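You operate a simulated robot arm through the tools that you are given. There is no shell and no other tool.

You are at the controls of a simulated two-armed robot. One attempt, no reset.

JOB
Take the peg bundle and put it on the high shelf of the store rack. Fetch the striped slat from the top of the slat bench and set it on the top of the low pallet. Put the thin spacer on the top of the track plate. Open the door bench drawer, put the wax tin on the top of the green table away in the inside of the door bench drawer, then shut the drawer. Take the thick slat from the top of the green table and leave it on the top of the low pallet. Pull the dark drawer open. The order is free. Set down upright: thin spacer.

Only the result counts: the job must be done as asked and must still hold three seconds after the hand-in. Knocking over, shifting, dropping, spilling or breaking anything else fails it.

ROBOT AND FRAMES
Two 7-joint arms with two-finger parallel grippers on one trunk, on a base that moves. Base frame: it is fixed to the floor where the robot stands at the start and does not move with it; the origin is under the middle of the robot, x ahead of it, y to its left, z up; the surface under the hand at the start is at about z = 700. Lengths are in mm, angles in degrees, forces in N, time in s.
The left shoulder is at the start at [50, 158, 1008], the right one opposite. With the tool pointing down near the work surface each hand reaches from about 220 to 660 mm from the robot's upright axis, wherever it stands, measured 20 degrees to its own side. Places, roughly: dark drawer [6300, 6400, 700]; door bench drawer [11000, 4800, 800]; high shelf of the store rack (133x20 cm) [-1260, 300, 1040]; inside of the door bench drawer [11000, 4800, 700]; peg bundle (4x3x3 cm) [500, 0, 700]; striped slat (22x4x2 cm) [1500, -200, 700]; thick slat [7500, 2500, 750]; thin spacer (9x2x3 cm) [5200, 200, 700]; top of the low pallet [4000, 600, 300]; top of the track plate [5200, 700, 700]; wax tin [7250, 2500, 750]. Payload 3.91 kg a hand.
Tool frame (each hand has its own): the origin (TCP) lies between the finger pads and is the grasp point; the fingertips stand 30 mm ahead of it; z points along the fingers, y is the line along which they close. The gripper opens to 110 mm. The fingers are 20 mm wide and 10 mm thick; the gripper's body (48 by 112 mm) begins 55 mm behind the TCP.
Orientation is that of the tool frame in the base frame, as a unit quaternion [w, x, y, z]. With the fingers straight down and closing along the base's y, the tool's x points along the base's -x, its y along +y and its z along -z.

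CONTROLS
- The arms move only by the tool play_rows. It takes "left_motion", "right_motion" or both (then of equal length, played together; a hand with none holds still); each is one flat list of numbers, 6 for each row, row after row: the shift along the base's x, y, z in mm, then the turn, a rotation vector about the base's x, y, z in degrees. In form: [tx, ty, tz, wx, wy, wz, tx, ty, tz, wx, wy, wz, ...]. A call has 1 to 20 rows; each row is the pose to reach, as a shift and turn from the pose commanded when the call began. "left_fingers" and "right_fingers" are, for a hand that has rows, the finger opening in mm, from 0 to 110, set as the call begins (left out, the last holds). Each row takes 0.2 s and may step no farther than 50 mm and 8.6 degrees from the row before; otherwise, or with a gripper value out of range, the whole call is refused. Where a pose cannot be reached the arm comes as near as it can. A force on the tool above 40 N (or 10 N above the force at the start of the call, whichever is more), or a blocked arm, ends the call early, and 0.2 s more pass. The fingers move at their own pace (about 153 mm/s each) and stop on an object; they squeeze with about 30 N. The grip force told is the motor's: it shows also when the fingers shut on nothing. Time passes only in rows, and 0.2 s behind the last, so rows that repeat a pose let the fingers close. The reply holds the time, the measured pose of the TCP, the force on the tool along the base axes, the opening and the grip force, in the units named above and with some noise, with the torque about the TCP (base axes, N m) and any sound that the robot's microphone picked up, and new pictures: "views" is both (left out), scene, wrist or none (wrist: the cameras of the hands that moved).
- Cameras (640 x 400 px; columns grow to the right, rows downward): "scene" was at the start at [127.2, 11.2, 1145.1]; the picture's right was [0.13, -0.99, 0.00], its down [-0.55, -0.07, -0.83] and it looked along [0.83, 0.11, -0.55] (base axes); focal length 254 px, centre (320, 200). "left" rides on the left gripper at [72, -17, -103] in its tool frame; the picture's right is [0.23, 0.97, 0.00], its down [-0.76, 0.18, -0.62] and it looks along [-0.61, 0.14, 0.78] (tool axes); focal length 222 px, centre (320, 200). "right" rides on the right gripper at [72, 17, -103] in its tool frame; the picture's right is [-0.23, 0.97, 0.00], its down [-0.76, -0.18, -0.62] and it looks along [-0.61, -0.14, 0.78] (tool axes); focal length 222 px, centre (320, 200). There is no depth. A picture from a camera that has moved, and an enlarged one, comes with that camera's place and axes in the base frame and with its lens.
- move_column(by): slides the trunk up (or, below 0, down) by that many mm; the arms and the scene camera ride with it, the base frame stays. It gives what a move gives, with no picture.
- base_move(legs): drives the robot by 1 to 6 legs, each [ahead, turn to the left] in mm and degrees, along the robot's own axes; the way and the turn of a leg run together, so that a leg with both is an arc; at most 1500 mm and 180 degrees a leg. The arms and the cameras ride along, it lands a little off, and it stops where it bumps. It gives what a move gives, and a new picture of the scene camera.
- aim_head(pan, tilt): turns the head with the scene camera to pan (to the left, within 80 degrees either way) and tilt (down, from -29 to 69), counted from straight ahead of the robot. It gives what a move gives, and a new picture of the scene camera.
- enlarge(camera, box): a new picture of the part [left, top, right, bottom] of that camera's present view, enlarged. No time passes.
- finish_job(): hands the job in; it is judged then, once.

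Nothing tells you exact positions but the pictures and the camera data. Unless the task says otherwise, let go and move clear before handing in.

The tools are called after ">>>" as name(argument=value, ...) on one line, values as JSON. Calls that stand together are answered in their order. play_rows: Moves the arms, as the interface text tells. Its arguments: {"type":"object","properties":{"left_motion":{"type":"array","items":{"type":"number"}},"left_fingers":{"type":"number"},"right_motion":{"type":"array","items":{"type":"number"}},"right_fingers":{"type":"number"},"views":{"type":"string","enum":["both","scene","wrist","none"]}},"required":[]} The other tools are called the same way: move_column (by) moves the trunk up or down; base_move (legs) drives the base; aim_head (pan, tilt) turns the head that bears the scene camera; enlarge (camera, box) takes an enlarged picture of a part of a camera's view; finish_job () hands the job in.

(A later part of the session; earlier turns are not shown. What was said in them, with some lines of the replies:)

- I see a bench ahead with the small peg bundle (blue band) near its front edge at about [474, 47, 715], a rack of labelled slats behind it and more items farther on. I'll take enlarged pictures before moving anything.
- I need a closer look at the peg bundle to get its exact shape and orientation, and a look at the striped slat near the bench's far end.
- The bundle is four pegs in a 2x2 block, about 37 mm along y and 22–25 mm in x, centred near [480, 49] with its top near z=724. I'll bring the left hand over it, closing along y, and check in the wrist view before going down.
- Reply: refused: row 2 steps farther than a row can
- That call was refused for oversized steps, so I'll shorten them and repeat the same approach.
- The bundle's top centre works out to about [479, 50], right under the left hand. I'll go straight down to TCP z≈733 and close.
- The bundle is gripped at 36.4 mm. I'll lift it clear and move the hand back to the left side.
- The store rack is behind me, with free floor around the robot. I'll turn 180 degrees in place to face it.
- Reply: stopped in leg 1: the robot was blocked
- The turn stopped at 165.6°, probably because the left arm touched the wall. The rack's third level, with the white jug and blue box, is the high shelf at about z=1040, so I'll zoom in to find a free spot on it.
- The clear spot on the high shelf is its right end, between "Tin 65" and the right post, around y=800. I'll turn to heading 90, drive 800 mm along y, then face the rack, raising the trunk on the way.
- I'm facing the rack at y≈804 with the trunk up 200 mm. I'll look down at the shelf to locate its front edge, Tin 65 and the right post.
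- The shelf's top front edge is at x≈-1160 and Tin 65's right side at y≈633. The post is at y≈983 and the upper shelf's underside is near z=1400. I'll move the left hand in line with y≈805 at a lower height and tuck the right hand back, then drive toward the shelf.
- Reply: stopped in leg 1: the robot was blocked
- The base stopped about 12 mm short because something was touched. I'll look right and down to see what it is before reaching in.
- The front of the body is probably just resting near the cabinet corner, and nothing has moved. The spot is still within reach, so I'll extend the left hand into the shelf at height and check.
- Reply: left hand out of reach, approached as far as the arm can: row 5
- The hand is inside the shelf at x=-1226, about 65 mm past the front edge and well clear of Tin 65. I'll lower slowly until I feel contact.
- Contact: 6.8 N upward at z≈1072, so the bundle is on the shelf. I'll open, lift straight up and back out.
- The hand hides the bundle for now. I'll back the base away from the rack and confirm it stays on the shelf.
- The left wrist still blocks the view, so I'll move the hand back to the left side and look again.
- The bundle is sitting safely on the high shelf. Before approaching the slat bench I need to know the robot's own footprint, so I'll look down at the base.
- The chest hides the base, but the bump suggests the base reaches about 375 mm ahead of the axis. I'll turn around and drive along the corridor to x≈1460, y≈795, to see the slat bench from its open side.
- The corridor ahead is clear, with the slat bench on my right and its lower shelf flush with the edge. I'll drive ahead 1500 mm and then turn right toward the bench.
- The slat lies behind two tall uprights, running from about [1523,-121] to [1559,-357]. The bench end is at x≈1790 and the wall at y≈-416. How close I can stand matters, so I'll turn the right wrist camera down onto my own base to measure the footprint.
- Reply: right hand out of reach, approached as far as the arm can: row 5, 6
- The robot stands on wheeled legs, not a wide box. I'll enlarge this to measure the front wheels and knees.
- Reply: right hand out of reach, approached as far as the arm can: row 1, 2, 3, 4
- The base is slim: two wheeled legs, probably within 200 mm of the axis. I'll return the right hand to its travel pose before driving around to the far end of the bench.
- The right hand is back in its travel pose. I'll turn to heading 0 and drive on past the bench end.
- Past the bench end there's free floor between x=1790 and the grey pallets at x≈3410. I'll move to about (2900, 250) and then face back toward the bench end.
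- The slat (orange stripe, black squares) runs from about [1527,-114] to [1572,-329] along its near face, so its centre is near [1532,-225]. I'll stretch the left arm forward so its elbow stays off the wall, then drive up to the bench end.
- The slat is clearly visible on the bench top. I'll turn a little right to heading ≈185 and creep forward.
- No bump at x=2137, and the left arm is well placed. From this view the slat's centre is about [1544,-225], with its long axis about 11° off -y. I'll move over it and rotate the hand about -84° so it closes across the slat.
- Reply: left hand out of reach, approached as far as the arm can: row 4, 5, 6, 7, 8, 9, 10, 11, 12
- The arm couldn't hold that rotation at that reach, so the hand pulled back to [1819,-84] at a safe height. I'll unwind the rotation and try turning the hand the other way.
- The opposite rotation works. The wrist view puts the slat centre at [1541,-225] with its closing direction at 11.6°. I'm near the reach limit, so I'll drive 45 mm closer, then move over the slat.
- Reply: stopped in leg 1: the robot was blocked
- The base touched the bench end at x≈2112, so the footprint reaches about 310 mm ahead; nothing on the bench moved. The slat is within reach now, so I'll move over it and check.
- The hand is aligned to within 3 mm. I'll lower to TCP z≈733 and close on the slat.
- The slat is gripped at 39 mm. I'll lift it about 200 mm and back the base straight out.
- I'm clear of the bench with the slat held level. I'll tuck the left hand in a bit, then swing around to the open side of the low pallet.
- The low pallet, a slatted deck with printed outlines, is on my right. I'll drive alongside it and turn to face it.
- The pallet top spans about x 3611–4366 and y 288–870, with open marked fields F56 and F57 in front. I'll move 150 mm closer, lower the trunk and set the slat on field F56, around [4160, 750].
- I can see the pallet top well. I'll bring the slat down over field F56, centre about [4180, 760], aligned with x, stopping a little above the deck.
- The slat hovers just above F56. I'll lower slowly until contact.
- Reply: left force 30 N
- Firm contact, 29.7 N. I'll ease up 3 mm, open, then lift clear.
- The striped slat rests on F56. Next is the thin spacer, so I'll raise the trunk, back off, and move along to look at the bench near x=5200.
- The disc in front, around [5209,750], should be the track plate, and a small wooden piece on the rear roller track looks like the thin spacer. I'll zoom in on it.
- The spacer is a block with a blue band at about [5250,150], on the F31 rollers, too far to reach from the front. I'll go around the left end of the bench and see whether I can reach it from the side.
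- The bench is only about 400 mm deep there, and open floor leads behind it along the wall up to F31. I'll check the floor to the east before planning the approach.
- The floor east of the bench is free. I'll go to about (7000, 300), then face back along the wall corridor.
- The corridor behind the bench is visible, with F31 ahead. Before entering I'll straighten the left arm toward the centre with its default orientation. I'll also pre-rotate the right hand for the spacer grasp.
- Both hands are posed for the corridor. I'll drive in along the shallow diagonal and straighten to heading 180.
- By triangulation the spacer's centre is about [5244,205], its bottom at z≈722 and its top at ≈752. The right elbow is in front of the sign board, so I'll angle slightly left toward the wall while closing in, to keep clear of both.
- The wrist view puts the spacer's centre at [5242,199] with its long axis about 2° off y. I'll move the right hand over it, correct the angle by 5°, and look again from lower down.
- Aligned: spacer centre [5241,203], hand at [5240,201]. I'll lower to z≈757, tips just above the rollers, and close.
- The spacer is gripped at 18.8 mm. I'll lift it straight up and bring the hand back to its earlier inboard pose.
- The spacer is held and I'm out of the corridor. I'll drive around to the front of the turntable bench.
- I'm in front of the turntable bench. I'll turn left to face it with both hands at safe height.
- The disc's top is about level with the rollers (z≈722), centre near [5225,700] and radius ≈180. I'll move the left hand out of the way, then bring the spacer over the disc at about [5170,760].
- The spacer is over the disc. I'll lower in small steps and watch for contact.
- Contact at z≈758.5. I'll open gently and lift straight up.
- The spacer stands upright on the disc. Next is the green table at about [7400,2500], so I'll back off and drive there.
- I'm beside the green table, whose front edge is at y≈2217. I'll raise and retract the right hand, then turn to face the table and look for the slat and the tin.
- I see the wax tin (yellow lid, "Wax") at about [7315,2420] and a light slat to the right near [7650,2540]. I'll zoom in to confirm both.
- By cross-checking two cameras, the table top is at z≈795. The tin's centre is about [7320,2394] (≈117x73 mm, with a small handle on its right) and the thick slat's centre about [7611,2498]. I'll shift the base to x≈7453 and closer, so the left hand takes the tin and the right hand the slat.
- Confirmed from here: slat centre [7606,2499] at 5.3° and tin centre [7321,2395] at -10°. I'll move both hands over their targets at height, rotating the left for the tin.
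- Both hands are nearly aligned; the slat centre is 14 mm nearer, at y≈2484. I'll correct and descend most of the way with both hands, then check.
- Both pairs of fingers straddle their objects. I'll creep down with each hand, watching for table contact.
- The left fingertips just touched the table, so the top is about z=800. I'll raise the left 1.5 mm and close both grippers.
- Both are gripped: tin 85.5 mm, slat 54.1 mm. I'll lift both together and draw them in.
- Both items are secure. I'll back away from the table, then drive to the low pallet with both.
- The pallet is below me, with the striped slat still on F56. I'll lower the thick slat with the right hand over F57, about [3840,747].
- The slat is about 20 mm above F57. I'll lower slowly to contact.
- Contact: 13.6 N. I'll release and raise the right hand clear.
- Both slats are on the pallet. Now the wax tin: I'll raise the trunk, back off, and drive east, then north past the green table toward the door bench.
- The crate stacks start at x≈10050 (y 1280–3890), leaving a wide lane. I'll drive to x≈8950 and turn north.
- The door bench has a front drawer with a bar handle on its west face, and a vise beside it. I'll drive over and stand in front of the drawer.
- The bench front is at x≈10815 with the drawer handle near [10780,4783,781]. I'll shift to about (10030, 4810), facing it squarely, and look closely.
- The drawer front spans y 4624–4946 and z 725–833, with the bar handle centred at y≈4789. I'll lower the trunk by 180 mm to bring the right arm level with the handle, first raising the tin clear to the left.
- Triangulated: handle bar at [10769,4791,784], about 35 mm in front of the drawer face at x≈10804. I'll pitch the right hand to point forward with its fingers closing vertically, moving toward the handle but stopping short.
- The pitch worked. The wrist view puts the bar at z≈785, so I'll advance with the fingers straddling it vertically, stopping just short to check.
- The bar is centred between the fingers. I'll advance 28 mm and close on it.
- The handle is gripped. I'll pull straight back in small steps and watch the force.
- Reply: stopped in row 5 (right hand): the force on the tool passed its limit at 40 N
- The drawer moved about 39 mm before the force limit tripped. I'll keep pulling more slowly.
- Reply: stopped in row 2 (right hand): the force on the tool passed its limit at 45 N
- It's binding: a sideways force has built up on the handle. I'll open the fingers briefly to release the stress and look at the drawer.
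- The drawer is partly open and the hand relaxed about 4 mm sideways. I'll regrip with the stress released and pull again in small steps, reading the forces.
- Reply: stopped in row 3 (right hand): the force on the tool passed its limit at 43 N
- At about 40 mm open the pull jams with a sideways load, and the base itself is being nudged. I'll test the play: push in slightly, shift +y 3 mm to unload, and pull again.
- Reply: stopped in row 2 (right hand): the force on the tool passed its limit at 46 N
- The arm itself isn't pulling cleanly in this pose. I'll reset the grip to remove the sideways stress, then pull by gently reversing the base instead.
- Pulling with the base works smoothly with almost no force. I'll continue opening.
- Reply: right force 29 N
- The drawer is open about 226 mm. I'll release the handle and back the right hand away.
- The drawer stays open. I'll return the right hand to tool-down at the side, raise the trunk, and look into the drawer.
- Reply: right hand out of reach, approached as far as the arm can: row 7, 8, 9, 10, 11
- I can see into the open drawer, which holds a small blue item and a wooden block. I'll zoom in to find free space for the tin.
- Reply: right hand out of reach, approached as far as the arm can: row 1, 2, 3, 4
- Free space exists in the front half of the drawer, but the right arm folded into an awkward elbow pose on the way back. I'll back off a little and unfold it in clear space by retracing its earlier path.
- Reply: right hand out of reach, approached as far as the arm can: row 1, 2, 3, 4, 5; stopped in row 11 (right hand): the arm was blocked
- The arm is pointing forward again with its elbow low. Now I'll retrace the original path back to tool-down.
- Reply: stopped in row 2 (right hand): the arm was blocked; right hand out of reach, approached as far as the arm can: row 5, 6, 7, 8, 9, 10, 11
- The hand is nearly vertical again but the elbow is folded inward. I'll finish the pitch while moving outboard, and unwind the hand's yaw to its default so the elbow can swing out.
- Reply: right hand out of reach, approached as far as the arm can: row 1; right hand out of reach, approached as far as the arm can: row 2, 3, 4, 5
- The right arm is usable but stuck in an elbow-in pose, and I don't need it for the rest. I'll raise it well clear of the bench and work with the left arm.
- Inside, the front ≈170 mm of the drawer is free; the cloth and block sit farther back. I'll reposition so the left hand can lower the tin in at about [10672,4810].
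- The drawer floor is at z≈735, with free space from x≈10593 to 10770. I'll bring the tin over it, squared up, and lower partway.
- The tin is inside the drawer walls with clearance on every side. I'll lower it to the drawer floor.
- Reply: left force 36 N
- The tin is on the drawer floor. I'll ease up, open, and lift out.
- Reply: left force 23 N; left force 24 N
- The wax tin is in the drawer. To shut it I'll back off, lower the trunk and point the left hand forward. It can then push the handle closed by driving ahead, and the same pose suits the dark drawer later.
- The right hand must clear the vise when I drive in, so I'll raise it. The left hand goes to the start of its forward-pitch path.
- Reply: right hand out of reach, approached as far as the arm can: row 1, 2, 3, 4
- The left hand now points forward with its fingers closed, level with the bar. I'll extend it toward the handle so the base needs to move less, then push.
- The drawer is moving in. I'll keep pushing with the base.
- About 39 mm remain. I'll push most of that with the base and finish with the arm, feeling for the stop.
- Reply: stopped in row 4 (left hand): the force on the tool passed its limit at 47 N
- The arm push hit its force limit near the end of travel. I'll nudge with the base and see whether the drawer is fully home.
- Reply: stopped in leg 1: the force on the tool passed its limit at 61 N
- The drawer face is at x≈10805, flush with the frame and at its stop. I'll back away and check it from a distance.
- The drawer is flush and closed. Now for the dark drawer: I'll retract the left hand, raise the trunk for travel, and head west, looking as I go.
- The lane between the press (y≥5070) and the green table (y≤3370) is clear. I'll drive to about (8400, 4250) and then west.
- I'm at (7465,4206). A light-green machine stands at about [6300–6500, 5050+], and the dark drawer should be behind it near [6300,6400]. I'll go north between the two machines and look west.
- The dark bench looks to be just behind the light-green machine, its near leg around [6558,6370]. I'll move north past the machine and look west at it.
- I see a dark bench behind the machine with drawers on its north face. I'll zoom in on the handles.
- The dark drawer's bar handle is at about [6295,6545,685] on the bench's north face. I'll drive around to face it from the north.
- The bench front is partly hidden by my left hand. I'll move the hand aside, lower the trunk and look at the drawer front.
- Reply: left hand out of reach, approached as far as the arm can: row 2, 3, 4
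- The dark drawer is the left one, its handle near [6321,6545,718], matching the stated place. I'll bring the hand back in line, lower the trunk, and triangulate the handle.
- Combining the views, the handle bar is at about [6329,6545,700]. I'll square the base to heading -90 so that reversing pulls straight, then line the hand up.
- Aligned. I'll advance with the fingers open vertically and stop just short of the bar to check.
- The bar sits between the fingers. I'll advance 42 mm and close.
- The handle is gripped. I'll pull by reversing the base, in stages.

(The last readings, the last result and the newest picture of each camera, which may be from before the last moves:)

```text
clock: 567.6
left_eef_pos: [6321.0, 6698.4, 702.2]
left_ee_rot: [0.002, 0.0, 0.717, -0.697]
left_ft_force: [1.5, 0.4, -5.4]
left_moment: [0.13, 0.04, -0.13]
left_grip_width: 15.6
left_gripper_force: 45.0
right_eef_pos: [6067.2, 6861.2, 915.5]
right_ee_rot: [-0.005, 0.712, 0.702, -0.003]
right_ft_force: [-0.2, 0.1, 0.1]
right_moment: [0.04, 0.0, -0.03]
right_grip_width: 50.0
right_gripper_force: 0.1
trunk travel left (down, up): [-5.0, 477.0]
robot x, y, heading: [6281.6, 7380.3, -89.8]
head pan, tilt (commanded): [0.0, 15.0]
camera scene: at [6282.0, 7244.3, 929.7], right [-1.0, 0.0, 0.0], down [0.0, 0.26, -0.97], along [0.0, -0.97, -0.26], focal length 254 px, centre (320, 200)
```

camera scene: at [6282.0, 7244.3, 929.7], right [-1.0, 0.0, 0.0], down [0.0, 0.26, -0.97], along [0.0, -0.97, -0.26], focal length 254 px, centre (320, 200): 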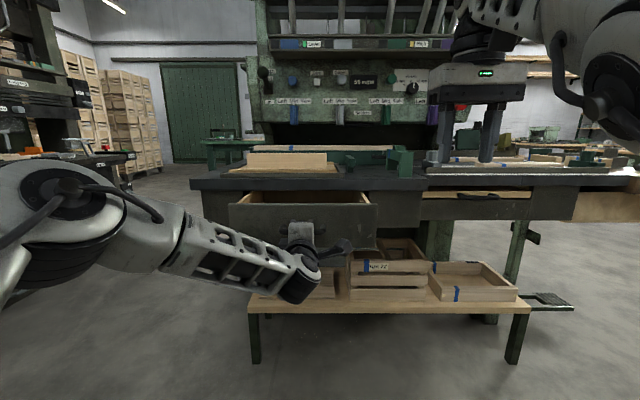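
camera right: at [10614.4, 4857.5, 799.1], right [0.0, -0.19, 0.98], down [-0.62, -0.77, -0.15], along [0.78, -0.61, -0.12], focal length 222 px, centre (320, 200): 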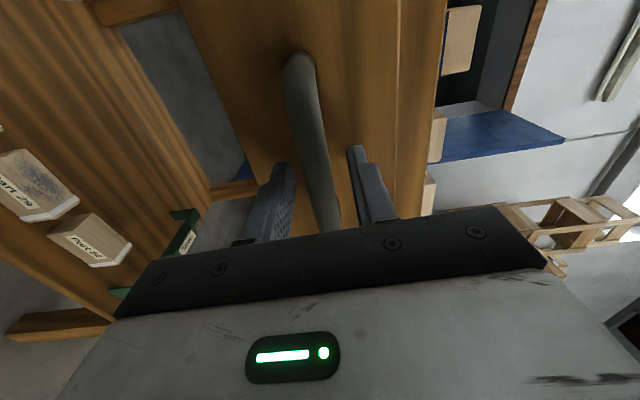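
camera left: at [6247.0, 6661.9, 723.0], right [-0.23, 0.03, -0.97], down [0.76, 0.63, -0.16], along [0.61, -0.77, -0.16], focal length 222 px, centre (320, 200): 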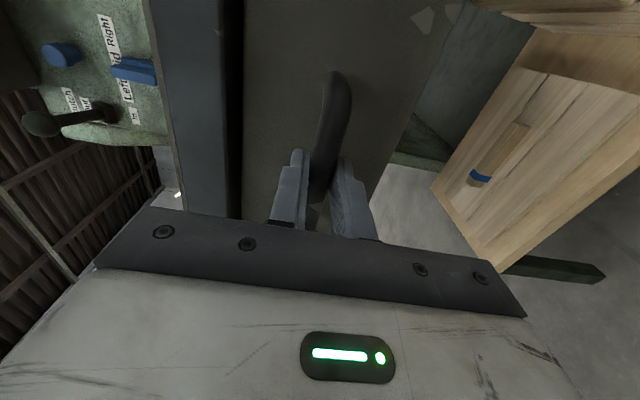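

The drawer is open about 142 mm. I'll keep pulling gently to open it well.

>>> base_move(legs=[[-70, 0]])

>>> base_move(legs=[[-50, 0]])

```text
clock: 568.6
left_eef_pos: [6321.1, 6768.5, 701.4]
left_ee_rot: [0.002, -0.001, 0.718, -0.697]
left_ft_force: [-0.4, 0.7, -2.4]
left_moment: [0.04, 0.07, -0.13]
left_grip_width: 15.5
left_gripper_force: 45.1
right_eef_pos: [6069.1, 6933.1, 917.4]
right_ee_rot: [-0.006, 0.712, 0.703, -0.004]
right_ft_force: [0.0, 0.1, 0.3]
right_moment: [0.02, -0.01, 0.01]
right_grip_width: 50.3
right_gripper_force: 0.1
trunk travel left (down, up): [-5.0, 477.0]
robot x, y, heading: [6280.8, 7445.8, -89.9]
head pan, tilt (commanded): [0.0, 15.0]
camera scene: at [6281.8, 7314.1, 929.7], right [-1.0, 0.0, 0.0], down [0.0, 0.26, -0.97], along [0.0, -0.97, -0.26], focal length 254 px, centre (320, 200)
```

scene: 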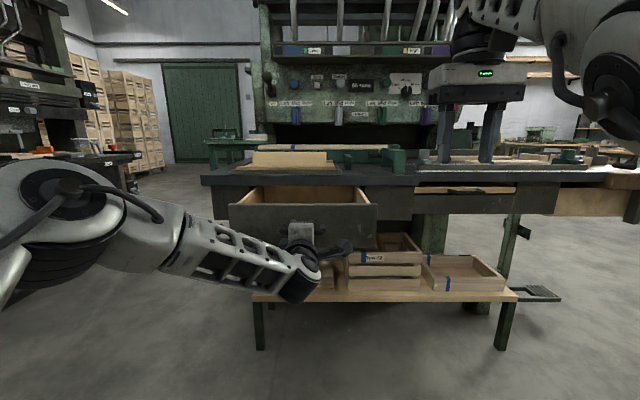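

```text
clock: 569.5
left_eef_pos: [6319.7, 6817.7, 701.3]
left_ee_rot: [0.002, -0.001, 0.718, -0.696]
left_ft_force: [-0.1, 0.1, -0.2]
left_moment: [0.0, -0.03, 0.0]
left_grip_width: 3.0
left_gripper_force: 0.0
right_eef_pos: [6068.5, 6979.3, 916.2]
right_ee_rot: [-0.005, 0.711, 0.703, -0.004]
right_ft_force: [-0.5, 0.5, 0.7]
right_moment: [-0.03, 0.0, 0.0]
right_grip_width: 50.2
right_gripper_force: 0.0
trunk travel left (down, up): [-5.0, 477.0]
robot x, y, heading: [6282.4, 7498.2, -89.5]
head pan, tilt (commanded): [0.0, 15.0]
camera scene: at [6281.7, 7363.3, 929.7], right [-1.0, 0.0, 0.0], down [0.0, 0.26, -0.97], along [0.0, -0.97, -0.26], focal length 254 px, centre (320, 200)
```

scene: 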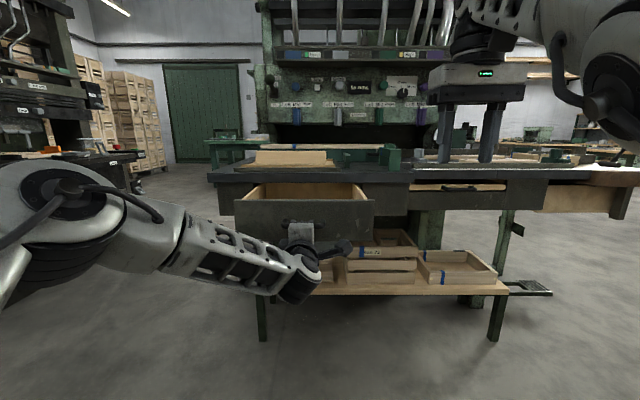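

The fingers slipped off at the drawer's stop, so it's fully open. I'll back well clear and check.

>>> base_move(legs=[[-200, 0]])

>>> enlarge(camera="scene", box=[180, 130, 520, 330])

```text
clock: 571.1
left_eef_pos: [6321.1, 7018.9, 701.0]
left_ee_rot: [0.003, -0.003, 0.718, -0.696]
left_ft_force: [-0.2, 0.9, 0.4]
left_moment: [0.0, 0.04, 0.03]
left_grip_width: 3.1
left_gripper_force: 0.0
right_eef_pos: [6069.3, 7180.9, 915.4]
right_ee_rot: [-0.006, 0.711, 0.703, -0.003]
right_ft_force: [0.8, 0.0, -0.1]
right_moment: [-0.01, 0.01, 0.01]
right_grip_width: 50.4
right_gripper_force: 0.0
trunk travel left (down, up): [-5.0, 477.0]
robot x, y, heading: [6280.1, 7697.7, -89.7]
head pan, tilt (commanded): [0.0, 15.0]
camera scene: at [6281.2, 7564.9, 929.7], right [-1.0, 0.0, 0.0], down [0.0, 0.26, -0.97], along [0.0, -0.97, -0.26], focal length 254 px, centre (320, 200)
```

scene: 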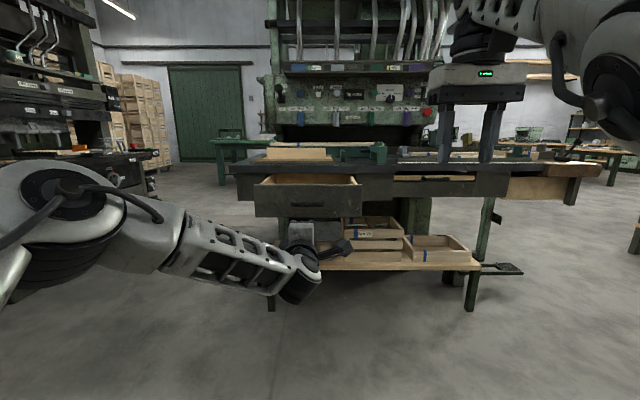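

```text
1.88 times, centred on (350, 230) of scene
camera zoom: at [6281.2, 7564.9, 929.7], right [-1.0, 0.0, 0.0], down [0.0, 0.26, -0.97], along [0.0, -0.97, -0.26], focal length 478 px, centre (264, 144)
```

zoom: 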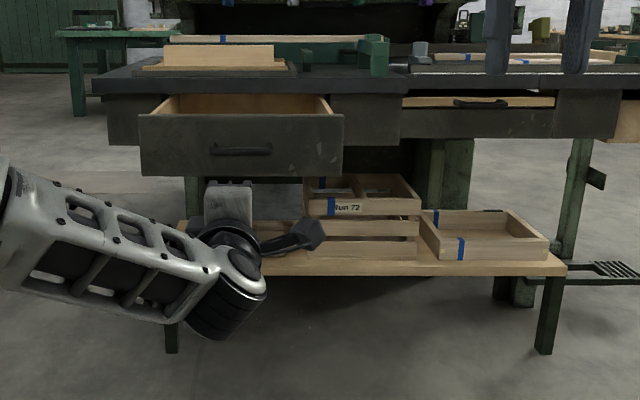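

All six parts of the job are done:
- **Peg bundle:** on the high shelf of the store rack.
- **Slats:** the striped and thick slats are on the low pallet.
- **Thin spacer:** standing upright on the track plate.
- **Wax tin:** inside the door bench drawer, which is shut and at its stop.
- **Dark drawer:** pulled open to its stop.

Both hands are empty and clear, so I'm handing in.

>>> finish_job()

```text
The job is handed in.
```

I finished all six tasks and handed the job in; the judge's result hasn't come back. The last pictures I took of each item showed it in place.

- **Peg bundle:** it is on the high shelf of the store rack, between "Tin 65" and the right-hand post.
- **Striped slat and thick slat:** both lie flat on top of the low pallet, on fields F56 and F57.
- **Thin spacer:** it stands upright on the track plate, the same way up as I found it.
- **Wax tin:** it is inside the door bench drawer, in front of the cloth and block already there. I pushed the drawer shut until it would go no further.
- **Dark drawer:** I pulled it out about 215 to 225 mm. The fingers then slipped off the handle, most likely because the drawer had reached its stop.

The robot touched things a few times on the way: the left arm stopped against the wall, and the base was stopped near the store rack and at the end of the slat bench. I saw nothing shift in the pictures afterwards, but I did not check every object in the room.

Both hands were empty and clear at hand-in.
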